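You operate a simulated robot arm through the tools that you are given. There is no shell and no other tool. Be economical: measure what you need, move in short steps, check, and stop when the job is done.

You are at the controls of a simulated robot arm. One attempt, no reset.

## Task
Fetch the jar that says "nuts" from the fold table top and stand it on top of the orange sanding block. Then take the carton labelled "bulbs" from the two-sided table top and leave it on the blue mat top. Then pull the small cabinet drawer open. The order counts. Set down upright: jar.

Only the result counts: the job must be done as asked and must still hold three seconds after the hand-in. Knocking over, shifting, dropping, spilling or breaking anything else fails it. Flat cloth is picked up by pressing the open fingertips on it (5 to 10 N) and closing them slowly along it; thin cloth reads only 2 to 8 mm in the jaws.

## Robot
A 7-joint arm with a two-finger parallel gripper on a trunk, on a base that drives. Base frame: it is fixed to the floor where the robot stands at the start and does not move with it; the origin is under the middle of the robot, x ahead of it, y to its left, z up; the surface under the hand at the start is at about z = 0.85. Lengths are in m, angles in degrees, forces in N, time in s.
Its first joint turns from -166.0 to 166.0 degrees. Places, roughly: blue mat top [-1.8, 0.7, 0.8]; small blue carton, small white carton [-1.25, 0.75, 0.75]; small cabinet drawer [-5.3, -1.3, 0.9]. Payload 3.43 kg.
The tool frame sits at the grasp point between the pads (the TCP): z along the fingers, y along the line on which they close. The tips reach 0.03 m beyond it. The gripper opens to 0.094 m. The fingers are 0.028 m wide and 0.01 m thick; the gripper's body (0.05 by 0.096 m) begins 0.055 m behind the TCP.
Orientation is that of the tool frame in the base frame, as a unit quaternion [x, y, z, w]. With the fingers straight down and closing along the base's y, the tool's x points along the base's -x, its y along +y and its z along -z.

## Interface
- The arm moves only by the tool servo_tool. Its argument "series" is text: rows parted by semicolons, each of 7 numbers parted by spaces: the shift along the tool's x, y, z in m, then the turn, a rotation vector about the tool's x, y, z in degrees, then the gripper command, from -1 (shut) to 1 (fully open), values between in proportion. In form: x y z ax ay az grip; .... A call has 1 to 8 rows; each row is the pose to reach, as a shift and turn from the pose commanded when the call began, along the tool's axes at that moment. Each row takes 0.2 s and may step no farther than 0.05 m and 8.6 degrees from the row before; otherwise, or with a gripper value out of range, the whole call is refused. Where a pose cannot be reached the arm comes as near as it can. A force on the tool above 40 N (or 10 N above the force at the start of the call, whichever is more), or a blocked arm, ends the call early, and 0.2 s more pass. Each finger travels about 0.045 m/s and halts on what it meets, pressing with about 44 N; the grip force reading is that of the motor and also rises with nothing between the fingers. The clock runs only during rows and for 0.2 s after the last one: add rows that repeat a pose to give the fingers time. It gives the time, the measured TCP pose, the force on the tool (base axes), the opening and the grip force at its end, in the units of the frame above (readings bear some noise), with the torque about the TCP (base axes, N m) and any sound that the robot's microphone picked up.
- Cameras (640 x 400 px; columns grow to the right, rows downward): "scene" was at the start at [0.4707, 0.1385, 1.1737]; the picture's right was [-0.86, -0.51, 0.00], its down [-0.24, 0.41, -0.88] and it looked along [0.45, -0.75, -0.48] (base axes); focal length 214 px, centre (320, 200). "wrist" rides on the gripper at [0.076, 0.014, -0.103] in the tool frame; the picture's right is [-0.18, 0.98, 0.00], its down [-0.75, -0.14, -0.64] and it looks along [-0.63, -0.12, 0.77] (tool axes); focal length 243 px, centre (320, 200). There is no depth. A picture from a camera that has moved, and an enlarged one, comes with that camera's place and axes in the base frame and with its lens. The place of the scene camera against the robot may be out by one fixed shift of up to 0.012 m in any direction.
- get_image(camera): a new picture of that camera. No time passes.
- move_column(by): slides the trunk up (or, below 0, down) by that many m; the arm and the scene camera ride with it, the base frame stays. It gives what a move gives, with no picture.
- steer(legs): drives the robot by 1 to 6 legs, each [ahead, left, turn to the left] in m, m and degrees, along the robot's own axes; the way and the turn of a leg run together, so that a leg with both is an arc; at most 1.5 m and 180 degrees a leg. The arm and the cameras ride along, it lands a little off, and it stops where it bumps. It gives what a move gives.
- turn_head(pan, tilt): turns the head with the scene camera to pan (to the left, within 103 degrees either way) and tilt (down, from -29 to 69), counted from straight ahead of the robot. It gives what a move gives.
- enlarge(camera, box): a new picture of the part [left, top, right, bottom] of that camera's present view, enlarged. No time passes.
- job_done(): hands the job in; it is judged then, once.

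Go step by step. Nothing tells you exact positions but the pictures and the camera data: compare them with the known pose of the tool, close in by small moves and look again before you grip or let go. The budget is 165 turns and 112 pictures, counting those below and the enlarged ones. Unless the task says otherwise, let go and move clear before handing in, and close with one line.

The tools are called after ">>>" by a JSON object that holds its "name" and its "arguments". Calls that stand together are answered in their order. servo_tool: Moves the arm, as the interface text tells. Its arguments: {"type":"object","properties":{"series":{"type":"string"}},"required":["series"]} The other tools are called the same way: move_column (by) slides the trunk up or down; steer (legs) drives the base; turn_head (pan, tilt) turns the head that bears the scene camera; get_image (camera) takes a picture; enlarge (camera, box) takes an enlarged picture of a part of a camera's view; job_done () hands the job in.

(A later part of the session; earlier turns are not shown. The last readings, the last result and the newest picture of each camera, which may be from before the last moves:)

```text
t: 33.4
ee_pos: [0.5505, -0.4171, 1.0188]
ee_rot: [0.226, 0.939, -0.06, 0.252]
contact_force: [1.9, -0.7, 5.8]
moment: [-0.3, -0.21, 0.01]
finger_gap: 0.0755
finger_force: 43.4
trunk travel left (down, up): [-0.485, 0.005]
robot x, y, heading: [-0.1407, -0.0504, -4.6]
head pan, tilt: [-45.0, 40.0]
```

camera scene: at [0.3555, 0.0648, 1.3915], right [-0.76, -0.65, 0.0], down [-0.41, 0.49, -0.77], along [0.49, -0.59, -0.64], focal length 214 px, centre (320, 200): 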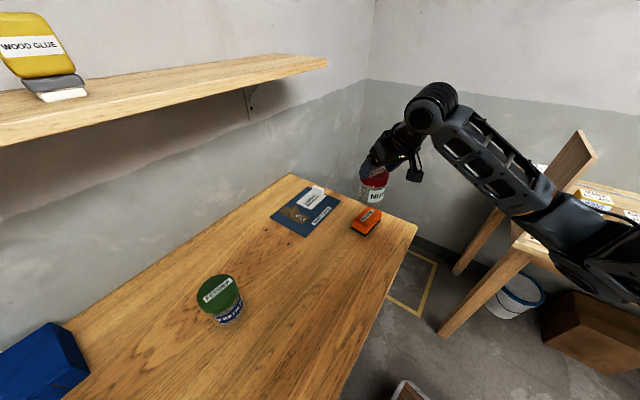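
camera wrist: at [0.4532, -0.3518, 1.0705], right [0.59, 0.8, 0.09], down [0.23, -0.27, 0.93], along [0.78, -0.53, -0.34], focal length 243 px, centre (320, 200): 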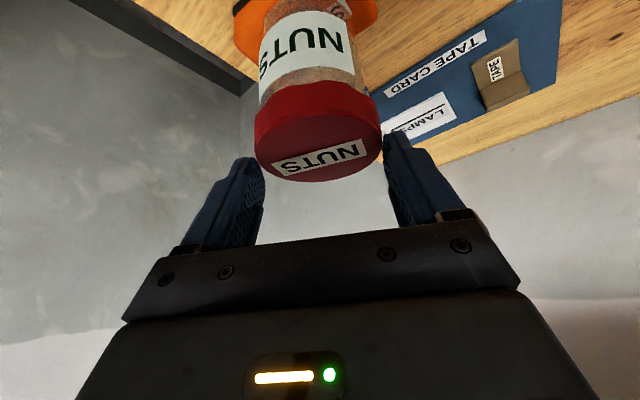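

Load is light now, so I'm opening slowly.

>>> {"name": "servo_tool", "arguments": {"series": "0 0 0 0 0 0 0.6; 0 0 0 0 0 0 0.65; 0 0 0 0 0 0 0.75; 0 0 0 0 0 0 0.85; 0 0 0 0 0 0 1; 0 0 0 0 0 0 1"}}

>>> {"name": "get_image", "arguments": {"camera": "wrist"}}

```text
t: 34.8
ee_pos: [0.5506, -0.4167, 1.0199]
ee_rot: [0.224, 0.939, -0.061, 0.254]
contact_force: [1.0, -0.3, 0.3]
moment: [0.03, -0.02, 0.0]
finger_gap: 0.0939
finger_force: 0.1
trunk travel left (down, up): [-0.485, 0.005]
robot x, y, heading: [-0.1402, -0.0525, -4.9]
head pan, tilt: [-45.0, 40.0]
```

```text
71 pictures are left
camera wrist: at [0.4533, -0.352, 1.0716], right [0.59, 0.8, 0.09], down [0.23, -0.27, 0.93], along [0.78, -0.53, -0.34], focal length 243 px, centre (320, 200)
```

wrist: 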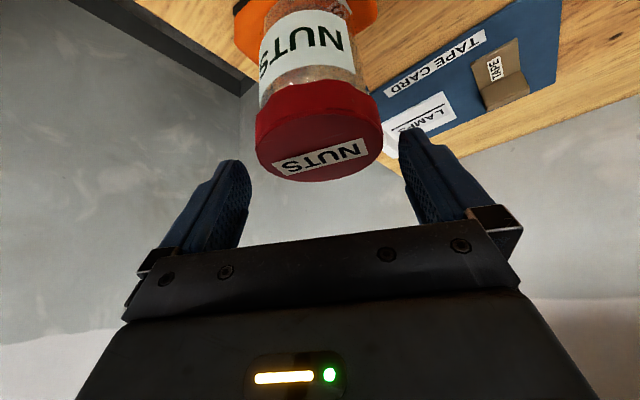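

The jar stands freely. I'm retreating along the tool axis and verifying.

>>> {"name": "servo_tool", "arguments": {"series": "0 0 -0.02 0 0 0 1; 0 0 -0.05 0 0 0 1; 0 0 -0.09 0 0 0 1; 0 0 -0.13 0 0 0 1; 0 0 -0.13 0 0 0 1"}}

>>> {"name": "turn_head", "arguments": {"pan": -60, "tilt": 30}}

>>> {"name": "get_image", "arguments": {"camera": "scene"}}

```text
t: 36.0
ee_pos: [0.4923, -0.387, 1.1337]
ee_rot: [0.225, 0.939, -0.061, 0.254]
contact_force: [0.3, 0.2, -0.2]
moment: [0.01, -0.03, 0.01]
finger_gap: 0.094
finger_force: 0.0
trunk travel left (down, up): [-0.485, 0.005]
robot x, y, heading: [-0.139, -0.0519, -4.9]
head pan, tilt: [-45.0, 40.0]
```

```text
t: 36.8
ee_pos: [0.4923, -0.3878, 1.1338]
ee_rot: [0.225, 0.939, -0.061, 0.253]
contact_force: [0.6, 0.4, -0.2]
moment: [0.01, 0.0, 0.01]
finger_gap: 0.0941
finger_force: 0.1
trunk travel left (down, up): [-0.485, 0.005]
robot x, y, heading: [-0.1407, -0.0496, -4.9]
head pan, tilt: [-60.0, 30.0]
```

```text
70 pictures are left
camera scene: at [0.3391, 0.0481, 1.4068], right [-0.9, -0.43, 0.0], down [-0.21, 0.45, -0.87], along [0.37, -0.78, -0.5], focal length 214 px, centre (320, 200)
```

scene: 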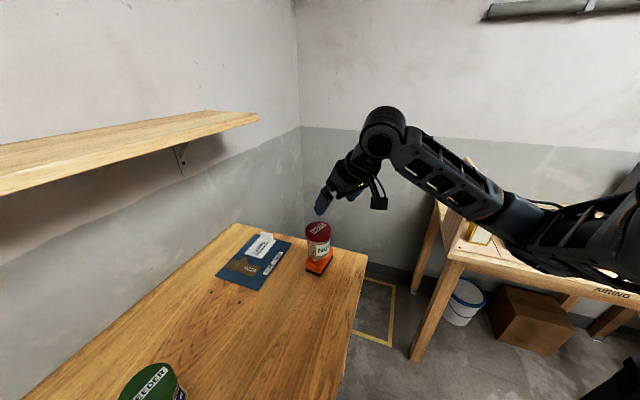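

Part one is done: the jar stands on the block. Next I'll look to the left and behind for the two-sided table.

>>> {"name": "turn_head", "arguments": {"pan": 100, "tilt": 20}}

>>> {"name": "get_image", "arguments": {"camera": "scene"}}

```text
t: 39.3
ee_pos: [0.4924, -0.3877, 1.1345]
ee_rot: [0.225, 0.939, -0.061, 0.253]
contact_force: [0.5, 0.2, 0.0]
moment: [0.0, -0.02, 0.0]
finger_gap: 0.0939
finger_force: 0.1
trunk travel left (down, up): [-0.485, 0.005]
robot x, y, heading: [-0.1407, -0.0501, -4.8]
head pan, tilt: [100.0, 20.0]
```

```text
69 pictures are left
camera scene: at [0.2923, 0.2227, 1.4229], right [1.0, 0.09, 0.0], down [0.03, -0.34, -0.94], along [-0.08, 0.94, -0.34], focal length 214 px, centre (320, 200)
```

scene: 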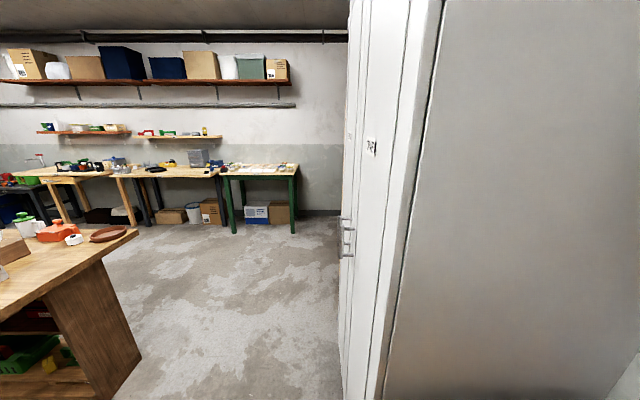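

>>> {"name": "turn_head", "arguments": {"pan": -103, "tilt": 25}}

>>> {"name": "get_image", "arguments": {"camera": "scene"}}

```text
t: 42.2
ee_pos: [0.4918, -0.387, 1.1342]
ee_rot: [0.225, 0.939, -0.06, 0.253]
contact_force: [0.1, -0.5, 0.3]
moment: [-0.01, -0.05, -0.02]
finger_gap: 0.094
finger_force: 0.1
trunk travel left (down, up): [-0.485, 0.005]
robot x, y, heading: [-0.1398, -0.0504, -4.9]
head pan, tilt: [-103.0, 25.0]
```

```text
68 pictures are left
camera scene: at [0.2724, 0.0422, 1.4148], right [-0.95, 0.31, 0.0], down [0.13, 0.4, -0.91], along [-0.28, -0.86, -0.42], focal length 214 px, centre (320, 200)
```

scene: 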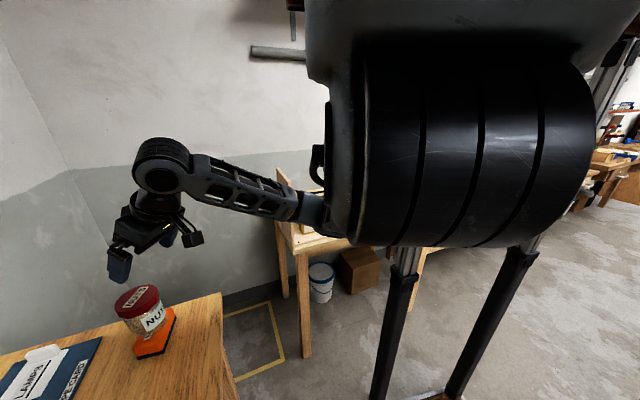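

The rear is open. I'll back away from the table, then turn left to look.

>>> {"name": "steer", "arguments": {"legs": [[-0.5, 0, 0], [0, 0, 60]]}}

>>> {"name": "turn_head", "arguments": {"pan": 60, "tilt": 25}}

>>> {"name": "get_image", "arguments": {"camera": "scene"}}

```text
t: 47.8
ee_pos: [-0.0293, 0.3748, 1.1335]
ee_rot: [-0.278, 0.925, 0.075, 0.25]
contact_force: [0.1, -1.3, -1.0]
moment: [0.0, -0.02, 0.0]
finger_gap: 0.0938
finger_force: 0.1
trunk travel left (down, up): [-0.485, 0.005]
robot x, y, heading: [-0.6364, -0.0092, 55.4]
head pan, tilt: [-103.0, 25.0]
```

```text
t: 50.3
ee_pos: [-0.028, 0.3747, 1.1342]
ee_rot: [-0.278, 0.925, 0.075, 0.249]
contact_force: [-0.2, 0.3, -0.6]
moment: [-0.02, -0.01, 0.01]
finger_gap: 0.0942
finger_force: 0.1
trunk travel left (down, up): [-0.485, 0.005]
robot x, y, heading: [-0.6311, -0.0117, 55.6]
head pan, tilt: [60.0, 25.0]
```

```text
67 pictures are left
camera scene: at [-0.6106, 0.5455, 1.4148], right [0.9, 0.43, 0.0], down [0.18, -0.38, -0.91], along [-0.39, 0.82, -0.42], focal length 214 px, centre (320, 200)
```

scene: 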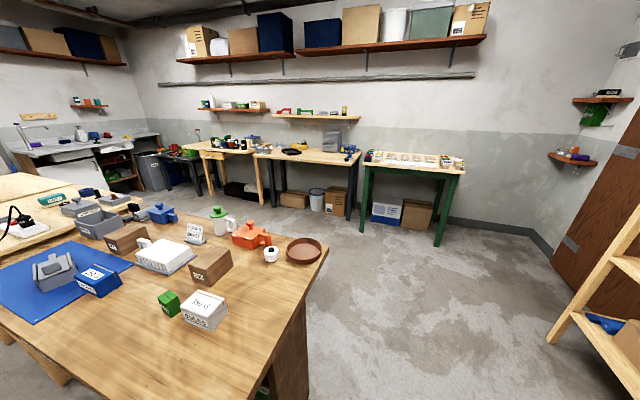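

I see the work table with the blue mat and cartons. I'll zoom in to read labels.

>>> {"name": "enlarge", "arguments": {"camera": "scene", "box": [0, 190, 330, 396]}}

>>> {"name": "enlarge", "arguments": {"camera": "scene", "box": [60, 230, 240, 342]}}

```text
1.94 times, centred on (165, 293) of scene
camera zoom: at [-0.6106, 0.5455, 1.4148], right [0.9, 0.43, 0.0], down [0.18, -0.38, -0.91], along [-0.39, 0.82, -0.42], focal length 416 px, centre (621, 20)
```

zoom: 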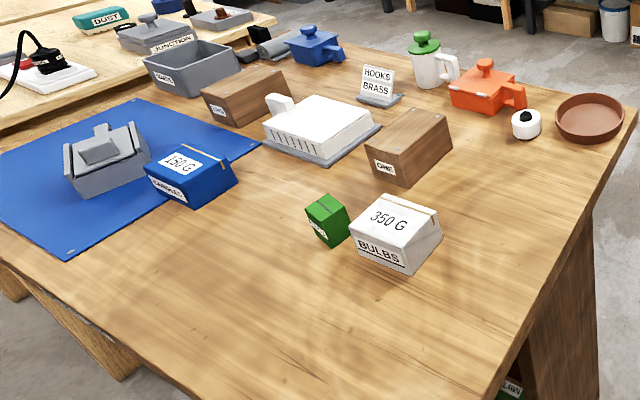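

```text
3.56 times, centred on (150, 286) of scene
camera zoom: at [-0.6106, 0.5455, 1.4148], right [0.9, 0.43, 0.0], down [0.18, -0.38, -0.91], along [-0.39, 0.82, -0.42], focal length 763 px, centre (924, -106)
```

zoom: 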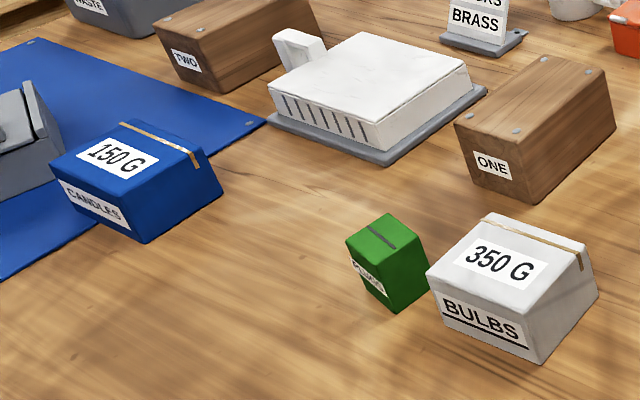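

The white "BULBS" carton is at roughly (-1.2, 0.84), beside a small green box. I'll drive to the south side of the table, facing it (heading 90°).

>>> {"name": "steer", "arguments": {"legs": [[0, 0, 34.5], [0, 0.76, 0]]}}

>>> {"name": "turn_head", "arguments": {"pan": 0, "tilt": 45}}

>>> {"name": "get_image", "arguments": {"camera": "scene"}}

```text
t: 56.1
ee_pos: [-1.1088, 0.6502, 1.1343]
ee_rot: [-0.538, 0.801, 0.146, 0.216]
contact_force: [-0.1, 0.9, -0.6]
moment: [0.01, 0.0, 0.01]
finger_gap: 0.0938
finger_force: 0.0
trunk travel left (down, up): [-0.485, 0.005]
robot x, y, heading: [-1.3967, -0.0066, 89.9]
head pan, tilt: [60.0, 25.0]
```

```text
t: 57.4
ee_pos: [-1.1087, 0.65, 1.1331]
ee_rot: [-0.539, 0.801, 0.146, 0.217]
contact_force: [0.3, 0.5, 0.5]
moment: [0.01, 0.0, 0.01]
finger_gap: 0.0941
finger_force: 0.1
trunk travel left (down, up): [-0.485, 0.005]
robot x, y, heading: [-1.3918, -0.0051, 89.8]
head pan, tilt: [0.0, 45.0]
```

```text
64 pictures are left
camera scene: at [-1.6052, 0.498, 1.3842], right [1.0, 0.0, 0.0], down [0.0, -0.71, -0.71], along [0.0, 0.71, -0.71], focal length 214 px, centre (320, 200)
```

scene: 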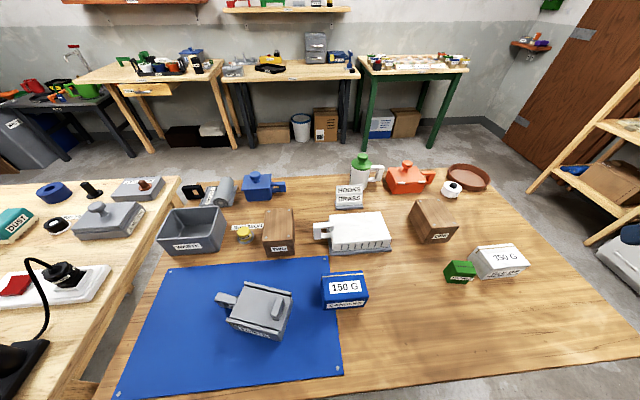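

>>> {"name": "enlarge", "arguments": {"camera": "scene", "box": [420, 220, 560, 300]}}

>>> {"name": "get_image", "arguments": {"camera": "wrist"}}

```text
4.57 times, centred on (490, 260) of scene
camera zoom: at [-1.6052, 0.498, 1.3842], right [1.0, 0.0, 0.0], down [0.0, -0.71, -0.71], along [0.0, 0.71, -0.71], focal length 980 px, centre (-457, -74)
```

zoom: 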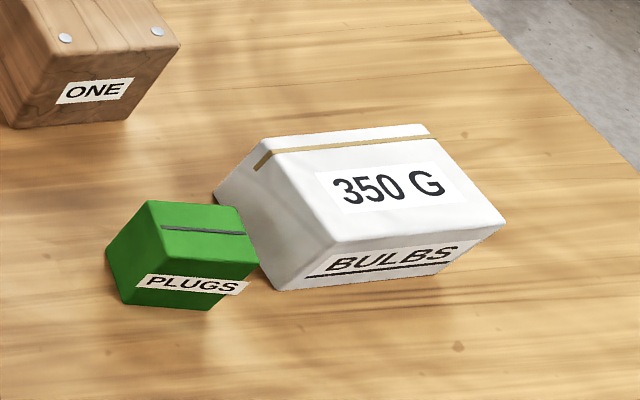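

```text
62 pictures are left
camera wrist: at [-1.1663, 0.5461, 1.1845], right [-0.85, 0.52, 0.09], down [0.26, 0.25, 0.93], along [0.46, 0.82, -0.34], focal length 243 px, centre (320, 200)
```

wrist: 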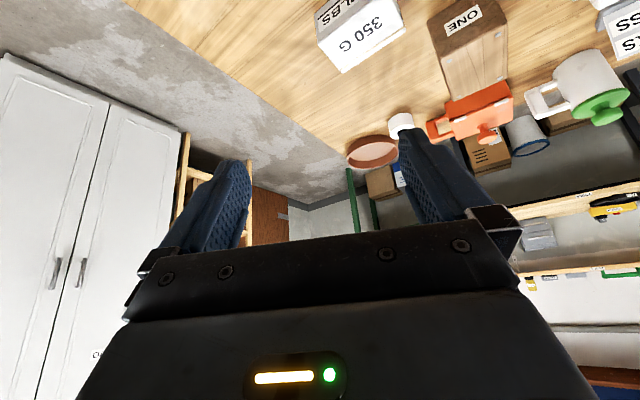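

The carton spans about x -1.17..-1.06 and y 0.76..0.83, on a table at z≈0.815. I'll turn the hand to point straight down with the fingers closing along y.

>>> {"name": "servo_tool", "arguments": {"series": "-0.016 0.0076 0.0094 2 2.97 7.38 1; -0.032 0.015 0.019 4 5.94 14.76 1; -0.048 0.023 0.028 6 8.91 22.14 1; -0.064 0.03 0.038 8 11.88 29.5 1; -0.08 0.038 0.047 10 14.85 36.9 1; -0.08 0.038 0.047 10 14.85 36.9 1"}}

>>> {"name": "servo_tool", "arguments": {"series": "0 0 0 2 2.97 7.38 1; 0 0 0 4 5.94 14.76 1; 0 0 0 6 8.91 22.14 1; 0 0 0 7.96 11.85 29.4 1; 0 0 0 7.96 11.85 29.4 1"}}

>>> {"name": "get_image", "arguments": {"camera": "wrist"}}

>>> {"name": "get_image", "arguments": {"camera": "scene"}}

```text
t: 58.8
ee_pos: [-1.1101, 0.751, 1.1337]
ee_rot: [-0.25, 0.961, 0.067, 0.1]
contact_force: [-0.4, -0.7, 0.8]
moment: [-0.02, -0.05, 0.0]
finger_gap: 0.0939
finger_force: 0.0
trunk travel left (down, up): [-0.485, 0.005]
robot x, y, heading: [-1.396, -0.0104, 89.5]
head pan, tilt: [0.0, 45.0]
```

```text
t: 60.0
ee_pos: [-1.1084, 0.7496, 1.1329]
ee_rot: [0.004, 1.0, 0.0, 0.0]
contact_force: [-0.6, -0.5, 0.4]
moment: [0.02, -0.04, 0.02]
finger_gap: 0.0939
finger_force: 0.0
trunk travel left (down, up): [-0.485, 0.005]
robot x, y, heading: [-1.3963, -0.0075, 89.9]
head pan, tilt: [0.0, 45.0]
```

```text
61 pictures are left
camera wrist: at [-1.1843, 0.7648, 1.2364], right [0.19, 0.98, 0.0], down [0.75, -0.14, 0.64], along [0.63, -0.12, -0.77], focal length 243 px, centre (320, 200)
```

wrist: 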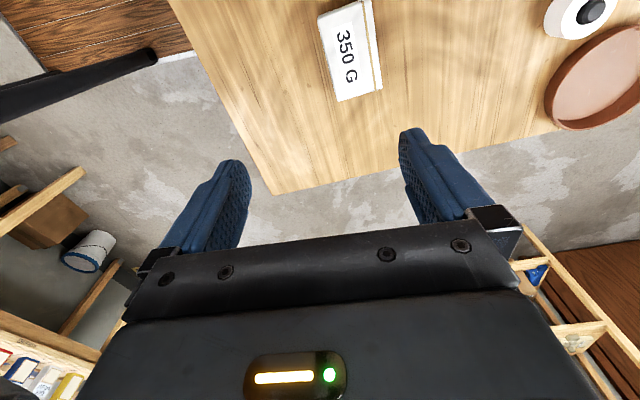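

```text
60 pictures are left
camera scene: at [-1.6051, 0.498, 1.3842], right [1.0, 0.0, 0.0], down [0.0, -0.71, -0.71], along [0.0, 0.71, -0.71], focal length 214 px, centre (320, 200)
```

scene: 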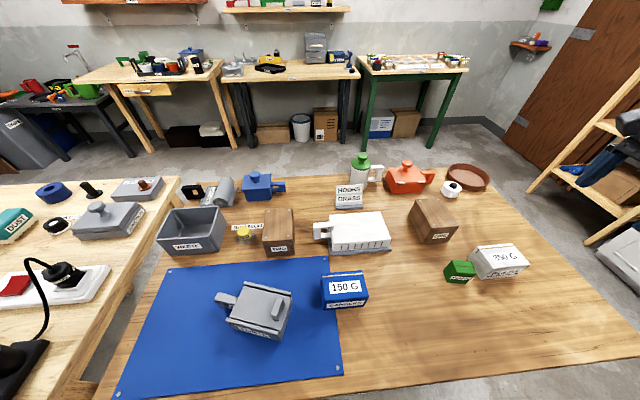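

I'm moving above the carton with a small yaw to match it.

>>> {"name": "servo_tool", "arguments": {"series": "0.003 0.012 0.04 0 0 -2 1; 0.006 0.024 0.08 0 0 -4 1; 0.009 0.036 0.12 0 0 -5 1; 0.011 0.0445 0.155 0 0 -5 1; 0.011 0.0445 0.173 0 0 -5 1; 0.011 0.0445 0.173 0 0 -5 1"}}

>>> {"name": "get_image", "arguments": {"camera": "wrist"}}

>>> {"name": "turn_head", "arguments": {"pan": -35, "tilt": 40}}

>>> {"name": "get_image", "arguments": {"camera": "scene"}}

```text
t: 61.4
ee_pos: [-1.1208, 0.7943, 0.9609]
ee_rot: [-0.041, 0.999, -0.001, -0.002]
contact_force: [-0.2, 0.2, -0.3]
moment: [0.02, 0.0, 0.0]
finger_gap: 0.0939
finger_force: 0.0
trunk travel left (down, up): [-0.485, 0.005]
robot x, y, heading: [-1.3965, -0.0081, 89.9]
head pan, tilt: [0.0, 45.0]
```

```text
59 pictures are left
camera wrist: at [-1.1964, 0.8019, 1.0634], right [0.1, 0.99, 0.0], down [0.76, -0.08, 0.64], along [0.64, -0.07, -0.77], focal length 243 px, centre (320, 200)
```

wrist: 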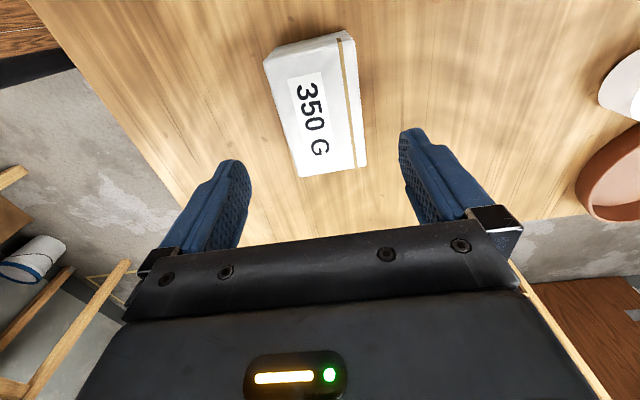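

```text
t: 62.4
ee_pos: [-1.12, 0.7938, 0.9621]
ee_rot: [-0.042, 0.999, -0.001, -0.001]
contact_force: [0.3, -0.1, -0.1]
moment: [0.02, -0.02, -0.01]
finger_gap: 0.0941
finger_force: 0.2
trunk travel left (down, up): [-0.485, 0.005]
robot x, y, heading: [-1.3935, -0.0098, 89.8]
head pan, tilt: [-35.0, 40.0]
```

```text
58 pictures are left
camera scene: at [-1.5564, 0.4862, 1.3915], right [0.82, -0.58, 0.0], down [-0.37, -0.53, -0.77], along [0.44, 0.63, -0.64], focal length 214 px, centre (320, 200)
```

scene: 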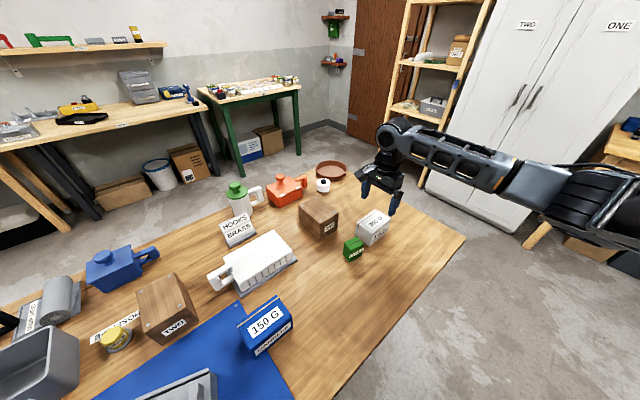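

Aligned to within a few millimetres. I'm descending to grasp height.

>>> {"name": "servo_tool", "arguments": {"series": "0 0.0015 0.03 0 0 -1.8 1; 0 0.0015 0.06 0 0 -1.8 1; 0 0.0015 0.085 0 0 -1.8 1; 0 0.0015 0.1 0 0 -1.8 1; 0 0.0015 0.107 0 0 -1.8 1; 0 0.0015 0.107 0 0 -1.8 1"}}

>>> {"name": "get_image", "arguments": {"camera": "wrist"}}

>>> {"name": "enlarge", "arguments": {"camera": "scene", "box": [320, 150, 440, 270]}}

```text
t: 63.8
ee_pos: [-1.1213, 0.7963, 0.8525]
ee_rot: [-0.057, 0.998, -0.001, -0.001]
contact_force: [-0.7, 0.1, 0.8]
moment: [0.02, -0.02, 0.0]
finger_gap: 0.0936
finger_force: 0.0
trunk travel left (down, up): [-0.485, 0.005]
robot x, y, heading: [-1.3939, -0.0081, 90.1]
head pan, tilt: [-35.0, 40.0]
```

```text
57 pictures are left
camera wrist: at [-1.1976, 0.8017, 0.9561], right [0.07, 1.0, 0.0], down [0.77, -0.05, 0.64], along [0.64, -0.05, -0.77], focal length 243 px, centre (320, 200)
```

wrist: 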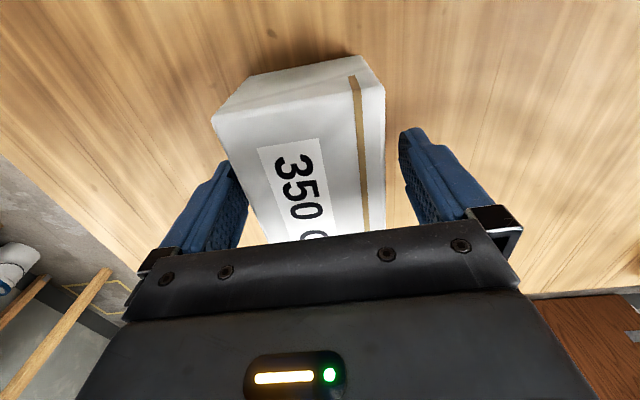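

```text
3.33 times, centred on (380, 210) of scene
camera zoom: at [-1.5564, 0.4862, 1.3915], right [0.82, -0.58, 0.0], down [-0.37, -0.53, -0.77], along [0.44, 0.63, -0.64], focal length 715 px, centre (120, 167)
```

zoom: 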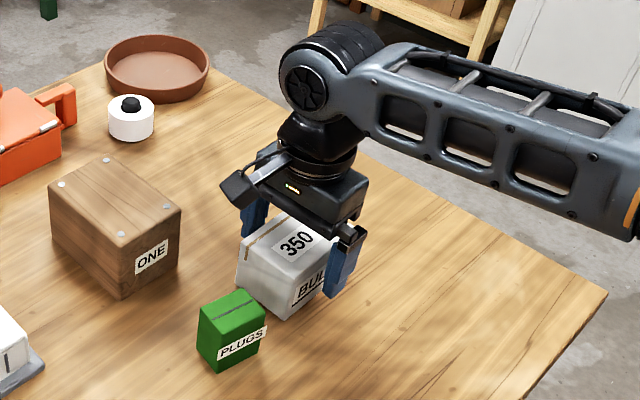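

The carton sits between the fingers, so I'm closing.

>>> {"name": "servo_tool", "arguments": {"series": "0 0 0 0 0 0 0.6; 0 0 0 0 0 0 0.4; 0 0 0 0 0 0 0.2; 0 0 0 0 0 0 -1; 0 0 0 0 0 0 -1; 0 0 0 0 0 0 -1"}}

>>> {"name": "servo_tool", "arguments": {"series": "0 0 -0.01 0 0 0 -1; 0 0 -0.03 0 0 0 -1; 0 0 -0.06 0 0 0 -1; 0 0 -0.1 0 0 0 -1; 0 0 -0.1 0 0 0 -1"}}

>>> {"name": "get_image", "arguments": {"camera": "wrist"}}

>>> {"name": "get_image", "arguments": {"camera": "scene"}}

```text
t: 65.2
ee_pos: [-1.1211, 0.7967, 0.8529]
ee_rot: [-0.057, 0.998, -0.001, -0.001]
contact_force: [-0.3, -1.1, 0.0]
moment: [-0.01, -0.03, -0.04]
finger_gap: 0.0719
finger_force: 44.5
trunk travel left (down, up): [-0.485, 0.005]
robot x, y, heading: [-1.3935, -0.0111, 89.9]
head pan, tilt: [-35.0, 40.0]
```

```text
t: 66.4
ee_pos: [-1.121, 0.7958, 0.9542]
ee_rot: [-0.057, 0.998, -0.001, -0.001]
contact_force: [0.1, -0.2, -2.0]
moment: [-0.03, 0.02, 0.01]
finger_gap: 0.072
finger_force: 44.3
trunk travel left (down, up): [-0.485, 0.005]
robot x, y, heading: [-1.3924, -0.0058, 89.6]
head pan, tilt: [-35.0, 40.0]
```

```text
55 pictures are left
camera wrist: at [-1.1975, 0.8012, 1.0564], right [0.07, 1.0, 0.0], down [0.77, -0.05, 0.64], along [0.64, -0.05, -0.77], focal length 243 px, centre (320, 200)
```

wrist: 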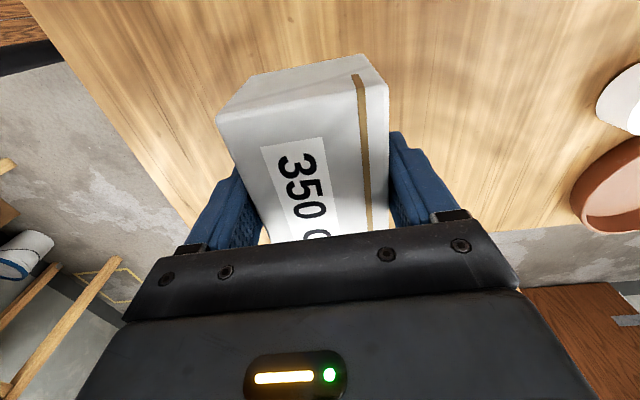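

```text
54 pictures are left
camera scene: at [-1.5564, 0.4862, 1.3914], right [0.82, -0.58, 0.0], down [-0.37, -0.53, -0.77], along [0.44, 0.63, -0.64], focal length 214 px, centre (320, 200)
```

scene: 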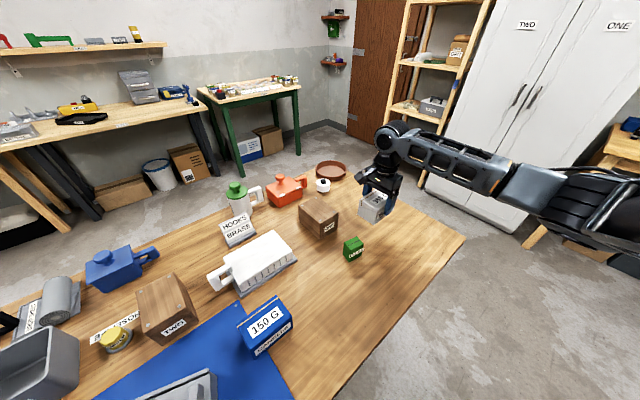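

The carton is lifted cleanly. The free area is the left part of the mat near (-1.93, 0.66), so I'll raise it, yaw the hand and carry it there.

>>> {"name": "servo_tool", "arguments": {"series": "0 0 -0.045 0 0 -8.4 -1; 0 0 -0.09 0 0 -16.8 -1; 0 0 -0.13 0 0 -25.2 -1; 0.04 -0.001 -0.13 0 0 -33.6 -1; 0.08 -0.003 -0.13 0 0 -42 -1; 0.12 -0.004 -0.13 0 0 -50.4 -1; 0.16 -0.006 -0.13 0 0 -58.8 -1; 0.2 -0.007 -0.13 0 0 -67.2 -1"}}

>>> {"name": "turn_head", "arguments": {"pan": 15, "tilt": 45}}

>>> {"name": "get_image", "arguments": {"camera": "scene"}}

```text
t: 68.2
ee_pos: [-1.3182, 0.7663, 1.0832]
ee_rot: [-0.601, 0.8, -0.001, -0.001]
contact_force: [0.4, 0.2, -1.4]
moment: [0.0, 0.02, 0.0]
finger_gap: 0.0719
finger_force: 43.7
trunk travel left (down, up): [-0.485, 0.005]
robot x, y, heading: [-1.3896, -0.009, 89.4]
head pan, tilt: [-35.0, 40.0]
```

```text
t: 69.4
ee_pos: [-1.3185, 0.7681, 1.0823]
ee_rot: [-0.599, 0.8, 0.0, -0.001]
contact_force: [0.1, -0.3, -1.5]
moment: [0.0, 0.03, -0.01]
finger_gap: 0.0722
finger_force: 44.4
trunk travel left (down, up): [-0.485, 0.005]
robot x, y, heading: [-1.3957, -0.0091, 89.7]
head pan, tilt: [15.0, 45.0]
```

```text
53 pictures are left
camera scene: at [-1.6261, 0.4954, 1.3842], right [0.97, 0.25, 0.0], down [0.18, -0.68, -0.71], along [-0.18, 0.68, -0.71], focal length 214 px, centre (320, 200)
```

scene: 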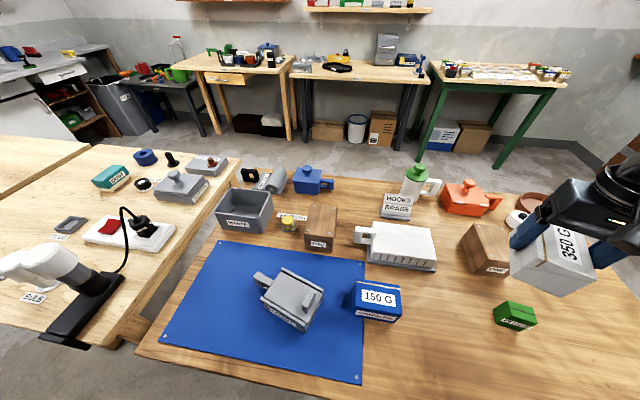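

>>> {"name": "servo_tool", "arguments": {"series": "0.0205 0.04 0 0 0 -4 -1; 0.041 0.08 0 0 0 -8 -1; 0.0615 0.12 0 0 0 -12 -1; 0.082 0.16 0 0 0 -16 -1; 0.1025 0.2 0 0 0 -16 -1; 0.123 0.241 0 0 0 -16 -1; 0.1435 0.2818 0 0 0 -16 -1; 0.1435 0.2818 0 0 0 -16 -1"}}

>>> {"name": "servo_tool", "arguments": {"series": "0.008 0.044 0 0 0 0 -1; 0.016 0.088 0 0 0 0 -1; 0.025 0.132 0 0 0 0 -1; 0.033 0.176 0 0 0 0 -1; 0.042 0.22 0 0 0 0 -1; 0.05 0.264 0 0 0 0 -1; 0.059 0.311 0 0 0 0 -1; 0.059 0.311 0 0 0 0 -1"}}

>>> {"name": "get_image", "arguments": {"camera": "scene"}}

>>> {"name": "get_image", "arguments": {"camera": "wrist"}}

```text
t: 71.2
ee_pos: [-1.6285, 0.7068, 1.0836]
ee_rot: [-0.705, 0.709, 0.0, -0.002]
contact_force: [0.5, 0.3, -2.7]
moment: [0.02, 0.01, 0.01]
finger_gap: 0.0718
finger_force: 44.1
trunk travel left (down, up): [-0.485, 0.005]
robot x, y, heading: [-1.3948, -0.0096, 90.0]
head pan, tilt: [15.0, 45.0]
```

```text
t: 73.0
ee_pos: [-1.68, 0.6769, 1.0946]
ee_rot: [-0.705, 0.709, 0.0, -0.002]
contact_force: [0.7, 0.1, -2.4]
moment: [-0.01, -0.02, 0.0]
finger_gap: 0.0718
finger_force: 43.8
out of reach, approached as far as the arm can: row 2, 3, 4, 5, 6, 7, 8
trunk travel left (down, up): [-0.485, 0.005]
robot x, y, heading: [-1.3995, -0.0095, 89.7]
head pan, tilt: [15.0, 45.0]
```

```text
52 pictures are left
camera scene: at [-1.6263, 0.4954, 1.3842], right [0.97, 0.26, 0.0], down [0.18, -0.68, -0.71], along [-0.18, 0.68, -0.71], focal length 214 px, centre (320, 200)
```

scene: 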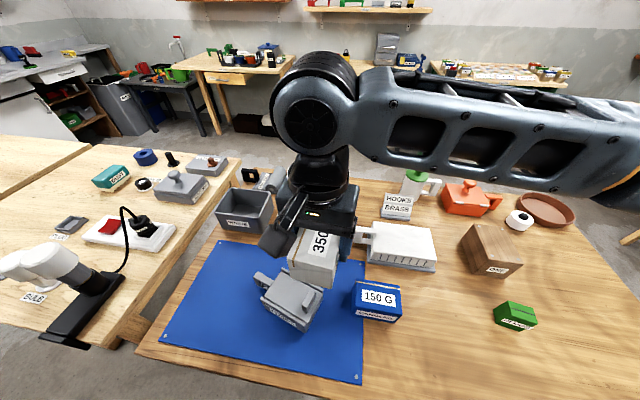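

```text
51 pictures are left
camera wrist: at [-1.6934, 0.6014, 1.1973], right [-0.98, 0.19, 0.0], down [0.15, 0.75, 0.64], along [0.12, 0.63, -0.77], focal length 243 px, centre (320, 200)
```

wrist: 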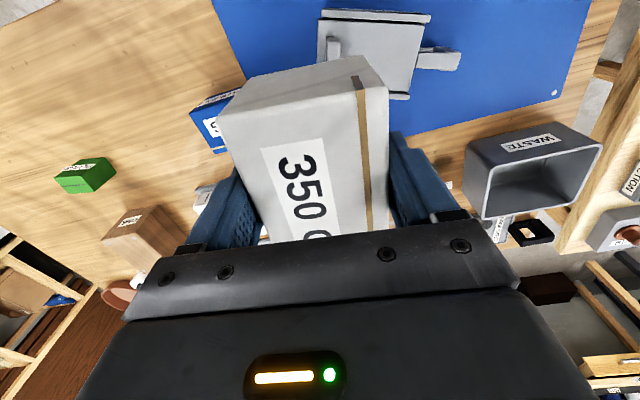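

The arm can't reach that far left from here, so I'll drive the base left a bit; the carton rides along high above everything.

>>> {"name": "steer", "arguments": {"legs": [[0, 0.26, 0]]}}

>>> {"name": "servo_tool", "arguments": {"series": "0 0 0 0 0 0 -1"}}

>>> {"name": "get_image", "arguments": {"camera": "scene"}}

>>> {"name": "get_image", "arguments": {"camera": "wrist"}}

```text
t: 74.8
ee_pos: [-1.9401, 0.6787, 1.0939]
ee_rot: [-0.705, 0.709, 0.001, -0.001]
contact_force: [-0.2, -0.7, -2.5]
moment: [0.0, 0.01, -0.02]
finger_gap: 0.0721
finger_force: 44.5
trunk travel left (down, up): [-0.485, 0.005]
robot x, y, heading: [-1.6555, -0.0031, 89.5]
head pan, tilt: [15.0, 45.0]
```

```text
t: 75.2
ee_pos: [-1.9393, 0.6796, 1.0942]
ee_rot: [-0.704, 0.71, 0.0, -0.002]
contact_force: [-0.5, -1.1, -3.0]
moment: [-0.02, 0.02, 0.02]
finger_gap: 0.0718
finger_force: 44.1
trunk travel left (down, up): [-0.485, 0.005]
robot x, y, heading: [-1.6565, -0.0042, 89.8]
head pan, tilt: [15.0, 45.0]
```

```text
50 pictures are left
camera scene: at [-1.886, 0.497, 1.3841], right [0.97, 0.25, 0.0], down [0.18, -0.68, -0.71], along [-0.18, 0.68, -0.71], focal length 214 px, centre (320, 200)
```

scene: 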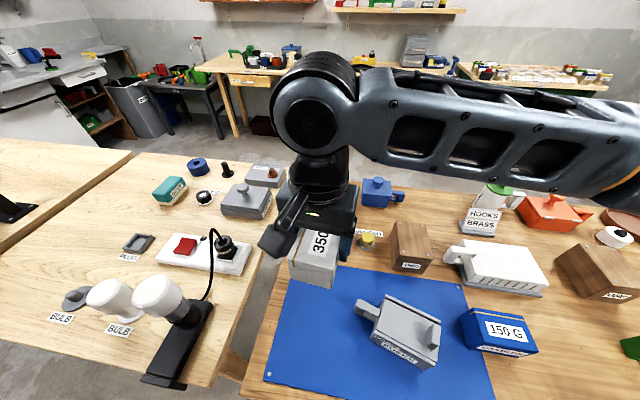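

```text
49 pictures are left
camera wrist: at [-1.953, 0.6031, 1.197], right [-0.98, 0.19, 0.0], down [0.15, 0.75, 0.64], along [0.12, 0.63, -0.77], focal length 243 px, centre (320, 200)
```

wrist: 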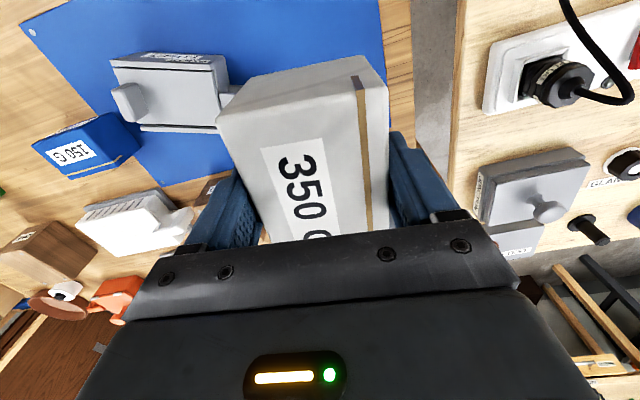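

The carton is above the free part of the mat. I'm lowering to just above contact.

>>> {"name": "servo_tool", "arguments": {"series": "0.005 0 0.04 0 0 0 -1; 0.01 0 0.08 0 0 0 -1; 0.015 0 0.12 0 0 0 -1; 0.02 0 0.16 0 0 0 -1; 0.02 0 0.205 0 0 0 -1; 0.02 0 0.21 0 0 0 -1"}}

>>> {"name": "get_image", "arguments": {"camera": "wrist"}}

>>> {"name": "get_image", "arguments": {"camera": "scene"}}

```text
t: 76.6
ee_pos: [-1.939, 0.6599, 0.8835]
ee_rot: [-0.705, 0.709, 0.0, -0.001]
contact_force: [-0.4, 0.6, -2.7]
moment: [-0.01, -0.01, -0.01]
finger_gap: 0.0718
finger_force: 43.6
trunk travel left (down, up): [-0.485, 0.005]
robot x, y, heading: [-1.6539, -0.0054, 89.6]
head pan, tilt: [15.0, 45.0]
```

```text
48 pictures are left
camera wrist: at [-1.9539, 0.583, 0.9864], right [-0.98, 0.19, 0.0], down [0.15, 0.75, 0.64], along [0.12, 0.63, -0.77], focal length 243 px, centre (320, 200)
```

wrist: 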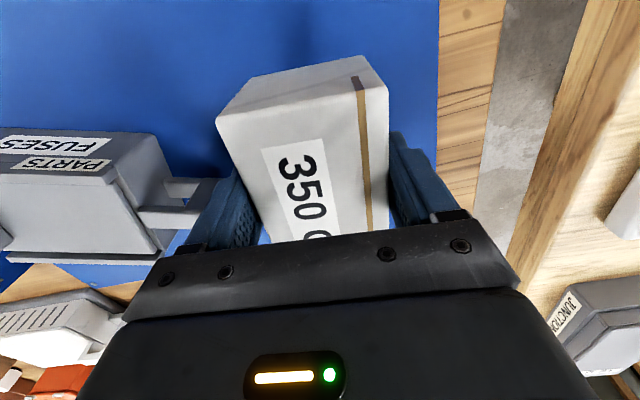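

```text
47 pictures are left
camera scene: at [-1.8861, 0.497, 1.3842], right [0.97, 0.25, 0.0], down [0.18, -0.68, -0.71], along [-0.18, 0.68, -0.71], focal length 214 px, centre (320, 200)
```

scene: 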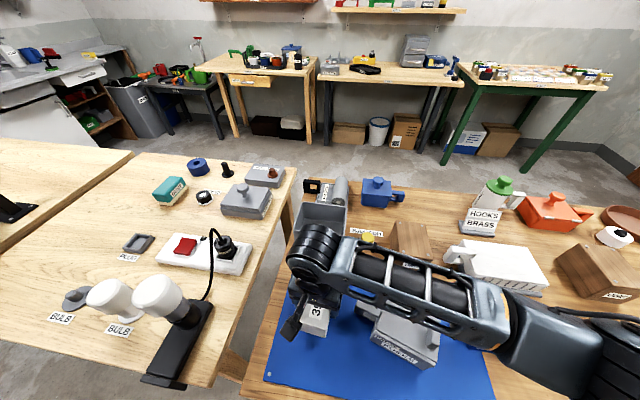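

I'm shifting 1 cm away from the grey handle and lowering to contact in small steps.

>>> {"name": "servo_tool", "arguments": {"series": "0 0.005 0.005 0 0 0 -1; 0 0.01 0.012 0 0 0 -1; 0 0.01 0.018 0 0 0 -1; 0 0.01 0.022 0 0 0 -1; 0 0.01 0.024 0 0 0 -1"}}

>>> {"name": "servo_tool", "arguments": {"series": "0 0 0.001 0 0 0 -1; 0 0 0.002 0 0 0 -1; 0 0 0.003 0 0 0 -1"}}

```text
t: 77.8
ee_pos: [-1.9502, 0.6582, 0.8598]
ee_rot: [-0.704, 0.71, 0.0, -0.001]
contact_force: [-0.7, 0.6, -2.6]
moment: [-0.03, 0.01, 0.04]
finger_gap: 0.0721
finger_force: 43.9
trunk travel left (down, up): [-0.485, 0.005]
robot x, y, heading: [-1.6537, -0.006, 90.0]
head pan, tilt: [15.0, 45.0]
```

```text
t: 78.6
ee_pos: [-1.9491, 0.6591, 0.8578]
ee_rot: [-0.704, 0.71, 0.001, -0.002]
contact_force: [-0.9, -0.1, -1.0]
moment: [0.07, -0.04, -0.01]
finger_gap: 0.0719
finger_force: 44.3
trunk travel left (down, up): [-0.485, 0.005]
robot x, y, heading: [-1.6597, -0.0053, 89.6]
head pan, tilt: [15.0, 45.0]
```

>>> {"name": "servo_tool", "arguments": {"series": "0 0 0.001 0 0 0 -1; 0 0 0.002 0 0 0 -1"}}

```text
t: 79.2
ee_pos: [-1.9492, 0.659, 0.8578]
ee_rot: [-0.704, 0.71, 0.001, -0.001]
contact_force: [3.2, -3.9, 28.6]
moment: [-0.69, -0.64, 0.06]
finger_gap: 0.0722
finger_force: 44.0
trunk travel left (down, up): [-0.485, 0.005]
robot x, y, heading: [-1.6558, -0.0078, 89.7]
head pan, tilt: [15.0, 45.0]
```

Contact is made. I'll ease up slightly, then open partway and lift off.

>>> {"name": "servo_tool", "arguments": {"series": "0 0 -0.002 0 0 0 -1; 0 0 -0.002 0 0 0 0.6; 0 0 -0.002 0 0 0 0.7; 0 0 -0.002 0 0 0 0.85; 0 0 -0.002 0 0 0 0.85; 0 0 -0.002 0 0 0 0.85"}}

>>> {"name": "servo_tool", "arguments": {"series": "0 0 -0.02 0 0 0 0.85; 0 0 -0.05 0 0 0 0.85; 0 0 -0.09 0 0 0 0.85; 0 0 -0.13 0 0 0 0.85; 0 0 -0.17 0 0 0 0.85; 0 0 -0.21 0 0 0 0.85; 0 0 -0.25 0 0 0 0.85"}}

>>> {"name": "get_image", "arguments": {"camera": "wrist"}}

>>> {"name": "get_image", "arguments": {"camera": "scene"}}

```text
t: 80.6
ee_pos: [-1.9494, 0.6591, 0.857]
ee_rot: [-0.705, 0.71, 0.0, -0.001]
contact_force: [0.3, 0.6, 0.5]
moment: [0.0, -0.02, -0.03]
finger_gap: 0.0872
finger_force: 0.2
trunk travel left (down, up): [-0.485, 0.005]
robot x, y, heading: [-1.6525, -0.0074, 89.7]
head pan, tilt: [15.0, 45.0]
```

```text
t: 82.2
ee_pos: [-1.9378, 0.6601, 1.0877]
ee_rot: [-0.705, 0.709, -0.001, -0.002]
contact_force: [-0.4, -0.5, -1.3]
moment: [-0.04, 0.03, 0.02]
finger_gap: 0.087
finger_force: 0.0
out of reach, approached as far as the arm can: row 5, 6, 7
trunk travel left (down, up): [-0.485, 0.005]
robot x, y, heading: [-1.6561, -0.0087, 89.9]
head pan, tilt: [15.0, 45.0]
```

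```text
46 pictures are left
camera wrist: at [-1.9522, 0.5836, 1.1905], right [-0.98, 0.19, 0.0], down [0.15, 0.75, 0.64], along [0.12, 0.63, -0.77], focal length 243 px, centre (320, 200)
```

wrist: 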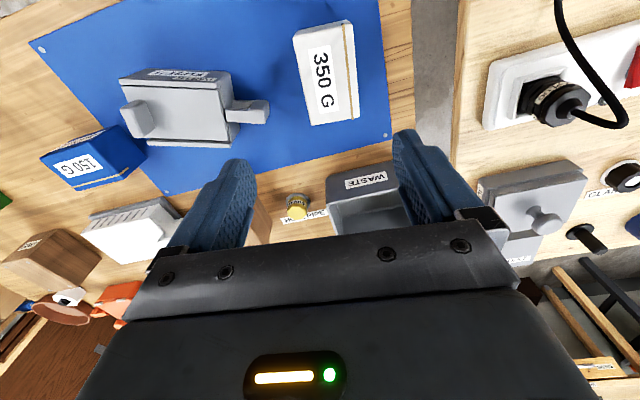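

```text
45 pictures are left
camera scene: at [-1.886, 0.497, 1.3841], right [0.97, 0.25, 0.0], down [0.18, -0.68, -0.71], along [-0.18, 0.68, -0.71], focal length 214 px, centre (320, 200)
```

scene: 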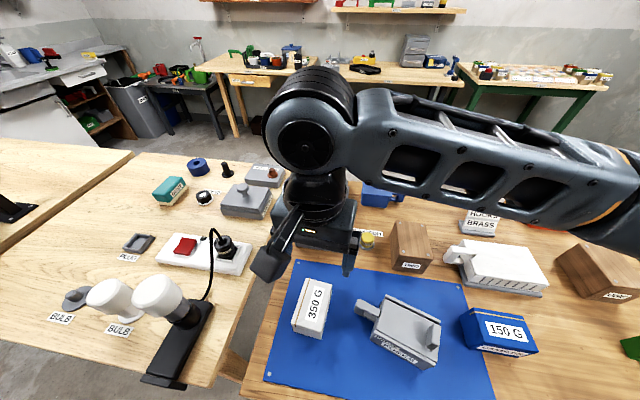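

The bulbs carton lies on the blue mat. Next is the drawer, so I'll back out, turn west and look.

>>> {"name": "steer", "arguments": {"legs": [[-0.5, 0, 0], [0, 0, 90]]}}

>>> {"name": "turn_head", "arguments": {"pan": 0, "tilt": 15}}

>>> {"name": "get_image", "arguments": {"camera": "scene"}}

```text
t: 84.9
ee_pos: [-1.9598, 0.2157, 1.0864]
ee_rot: [0.714, -0.7, 0.001, 0.0]
contact_force: [0.0, -0.5, -0.2]
moment: [0.0, -0.03, -0.02]
finger_gap: 0.0869
finger_force: 0.0
trunk travel left (down, up): [-0.485, 0.005]
robot x, y, heading: [-1.6617, -0.4413, 91.1]
head pan, tilt: [15.0, 45.0]
stopped in leg 1: the robot was blocked; the commanded pose is now the measured one
```

```text
t: 85.9
ee_pos: [-1.9596, 0.216, 1.0864]
ee_rot: [0.713, -0.701, 0.0, 0.0]
contact_force: [-0.8, 0.2, -0.2]
moment: [0.0, 0.01, -0.01]
finger_gap: 0.0868
finger_force: 0.0
trunk travel left (down, up): [-0.485, 0.005]
robot x, y, heading: [-1.6587, -0.4454, 91.2]
head pan, tilt: [0.0, 15.0]
```

```text
44 pictures are left
camera scene: at [-1.8833, 0.0694, 1.4309], right [1.0, 0.02, 0.0], down [0.01, -0.26, -0.97], along [-0.02, 0.97, -0.26], focal length 214 px, centre (320, 200)
```

scene: 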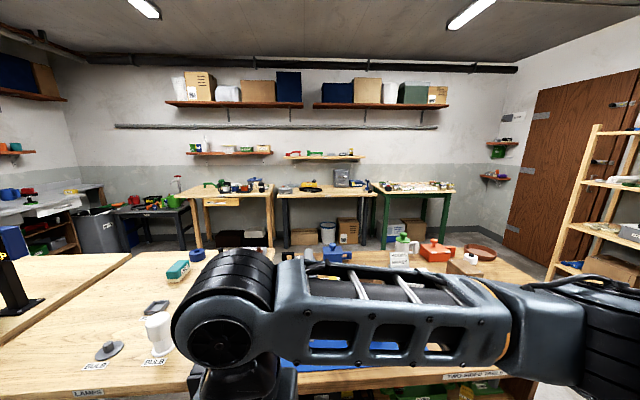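

The robot bumped something behind. I'll ease forward and look to the rear on both sides.

>>> {"name": "steer", "arguments": {"legs": [[0.08, 0, 0]]}}

>>> {"name": "turn_head", "arguments": {"pan": 103, "tilt": 30}}

>>> {"name": "get_image", "arguments": {"camera": "scene"}}

>>> {"name": "turn_head", "arguments": {"pan": -103, "tilt": 35}}

>>> {"name": "get_image", "arguments": {"camera": "scene"}}

```text
t: 87.0
ee_pos: [-1.9617, 0.2967, 1.0869]
ee_rot: [0.713, -0.701, 0.0, 0.0]
contact_force: [-0.3, 0.8, 1.8]
moment: [0.01, 0.0, -0.01]
finger_gap: 0.0869
finger_force: 0.0
trunk travel left (down, up): [-0.485, 0.005]
robot x, y, heading: [-1.6644, -0.3641, 91.0]
head pan, tilt: [0.0, 15.0]
```

```text
t: 88.8
ee_pos: [-1.9617, 0.2968, 1.0875]
ee_rot: [0.714, -0.701, 0.001, 0.001]
contact_force: [-0.2, 0.8, -0.4]
moment: [0.0, 0.01, -0.03]
finger_gap: 0.087
finger_force: 0.2
trunk travel left (down, up): [-0.485, 0.005]
robot x, y, heading: [-1.6635, -0.3629, 91.2]
head pan, tilt: [103.0, 30.0]
```

```text
43 pictures are left
camera scene: at [-1.9707, 0.0344, 1.4068], right [-0.24, 0.97, 0.0], down [0.48, 0.12, -0.87], along [-0.84, -0.21, -0.5], focal length 214 px, centre (320, 200)
```

scene: 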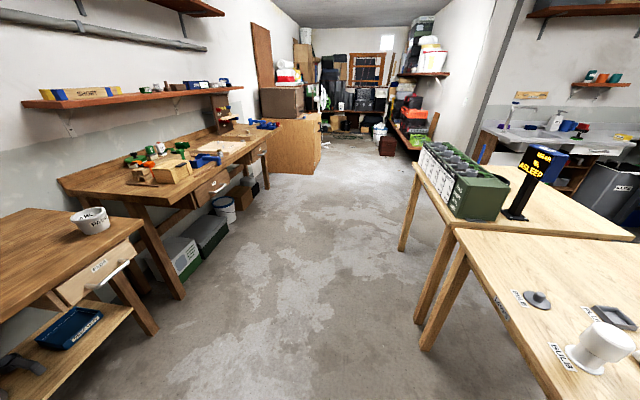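

```text
t: 91.8
ee_pos: [-1.9617, 0.2968, 1.0876]
ee_rot: [0.713, -0.701, 0.001, 0.001]
contact_force: [0.3, 0.5, 1.1]
moment: [-0.03, 0.02, -0.01]
finger_gap: 0.0872
finger_force: 0.0
trunk travel left (down, up): [-0.485, 0.005]
robot x, y, heading: [-1.6624, -0.3617, 91.1]
head pan, tilt: [-103.0, 35.0]
```

```text
42 pictures are left
camera scene: at [-1.7968, 0.0382, 1.399], right [-0.21, -0.98, 0.0], down [-0.56, 0.12, -0.82], along [0.8, -0.17, -0.57], focal length 214 px, centre (320, 200)
```

scene: 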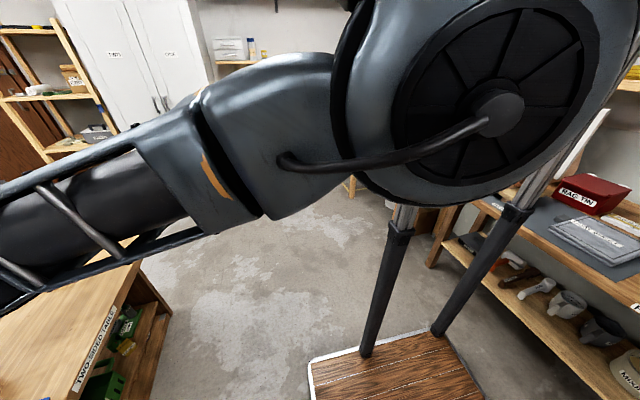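

The corridor runs west, and the small cabinet seems to be the wooden one near (-5, -1.2). I'll turn west and drive along the middle.

>>> {"name": "steer", "arguments": {"legs": [[0.05, 0, 0], [0, 0, 89]]}}

>>> {"name": "turn_head", "arguments": {"pan": 10, "tilt": 15}}

>>> {"name": "get_image", "arguments": {"camera": "scene"}}

```text
t: 96.5
ee_pos: [-2.3274, -0.6025, 1.0867]
ee_rot: [1.0, 0.001, 0.001, 0.0]
contact_force: [0.8, -0.2, -0.5]
moment: [0.02, -0.03, -0.01]
finger_gap: 0.0871
finger_force: 0.0
trunk travel left (down, up): [-0.485, 0.005]
robot x, y, heading: [-1.664, -0.3124, -179.8]
head pan, tilt: [-103.0, 35.0]
```

```text
t: 98.4
ee_pos: [-2.328, -0.6019, 1.0872]
ee_rot: [1.0, 0.001, 0.001, 0.0]
contact_force: [-0.6, 0.2, -0.2]
moment: [0.01, 0.02, -0.03]
finger_gap: 0.0867
finger_force: 0.1
trunk travel left (down, up): [-0.485, 0.005]
robot x, y, heading: [-1.6645, -0.3105, -179.7]
head pan, tilt: [10.0, 15.0]
```

```text
41 pictures are left
camera scene: at [-2.1741, -0.5448, 1.431], right [-0.18, 0.98, 0.0], down [0.25, 0.05, -0.97], along [-0.95, -0.17, -0.26], focal length 214 px, centre (320, 200)
```

scene: 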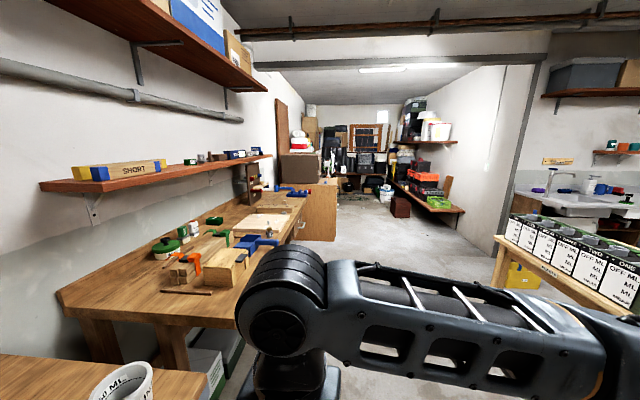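

>>> {"name": "steer", "arguments": {"legs": [[1.5, 0, 0], [0.4, 0, 0]]}}

>>> {"name": "turn_head", "arguments": {"pan": 25, "tilt": 15}}

>>> {"name": "get_image", "arguments": {"camera": "scene"}}

```text
t: 107.9
ee_pos: [-4.2272, -0.5941, 1.087]
ee_rot: [1.0, -0.004, 0.001, 0.0]
contact_force: [-0.2, -0.1, 0.2]
moment: [0.0, -0.02, -0.01]
finger_gap: 0.087
finger_force: 0.1
trunk travel left (down, up): [-0.485, 0.005]
robot x, y, heading: [-3.5623, -0.305, 179.9]
head pan, tilt: [10.0, 15.0]
```

```text
t: 108.7
ee_pos: [-4.2275, -0.5938, 1.0859]
ee_rot: [1.0, -0.004, 0.0, 0.0]
contact_force: [0.1, -0.6, 0.7]
moment: [-0.02, -0.01, 0.0]
finger_gap: 0.087
finger_force: 0.1
trunk travel left (down, up): [-0.485, 0.005]
robot x, y, heading: [-3.5591, -0.3109, 179.9]
head pan, tilt: [25.0, 15.0]
```

```text
40 pictures are left
camera scene: at [-4.0669, -0.5604, 1.431], right [-0.42, 0.91, 0.0], down [0.24, 0.11, -0.97], along [-0.88, -0.4, -0.26], focal length 214 px, centre (320, 200)
```

scene: 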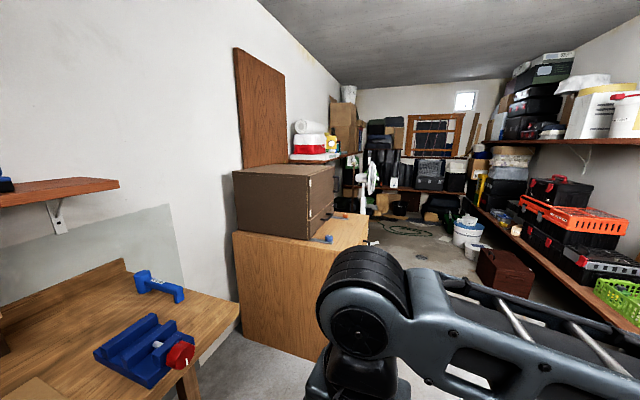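

A small brown cabinet sits on the larger wooden one, its front facing north. I'll drive up and face it.

>>> {"name": "steer", "arguments": {"legs": [[1.2, 0, 0]]}}

>>> {"name": "turn_head", "arguments": {"pan": 75, "tilt": 30}}

>>> {"name": "get_image", "arguments": {"camera": "scene"}}

```text
t: 114.8
ee_pos: [-5.441, -0.584, 1.0867]
ee_rot: [1.0, -0.005, 0.001, 0.0]
contact_force: [-0.4, 0.8, -0.4]
moment: [0.0, 0.0, -0.01]
finger_gap: 0.0869
finger_force: 0.1
trunk travel left (down, up): [-0.485, 0.005]
robot x, y, heading: [-4.7716, -0.3016, 179.4]
head pan, tilt: [25.0, 15.0]
```

```text
t: 116.0
ee_pos: [-5.4413, -0.5834, 1.0866]
ee_rot: [1.0, -0.005, 0.001, 0.001]
contact_force: [0.1, 0.4, -0.3]
moment: [0.03, -0.03, -0.01]
finger_gap: 0.0869
finger_force: 0.1
trunk travel left (down, up): [-0.485, 0.005]
robot x, y, heading: [-4.772, -0.302, 179.6]
head pan, tilt: [75.0, 30.0]
```

```text
39 pictures are left
camera scene: at [-5.2181, -0.5993, 1.4068], right [-0.96, 0.27, 0.0], down [0.13, 0.48, -0.87], along [-0.23, -0.83, -0.5], focal length 214 px, centre (320, 200)
```

scene: 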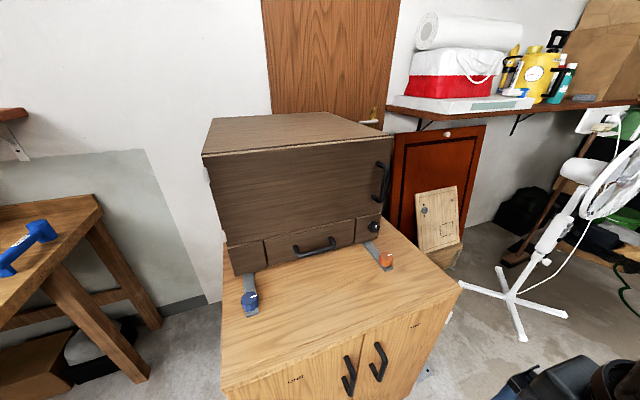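

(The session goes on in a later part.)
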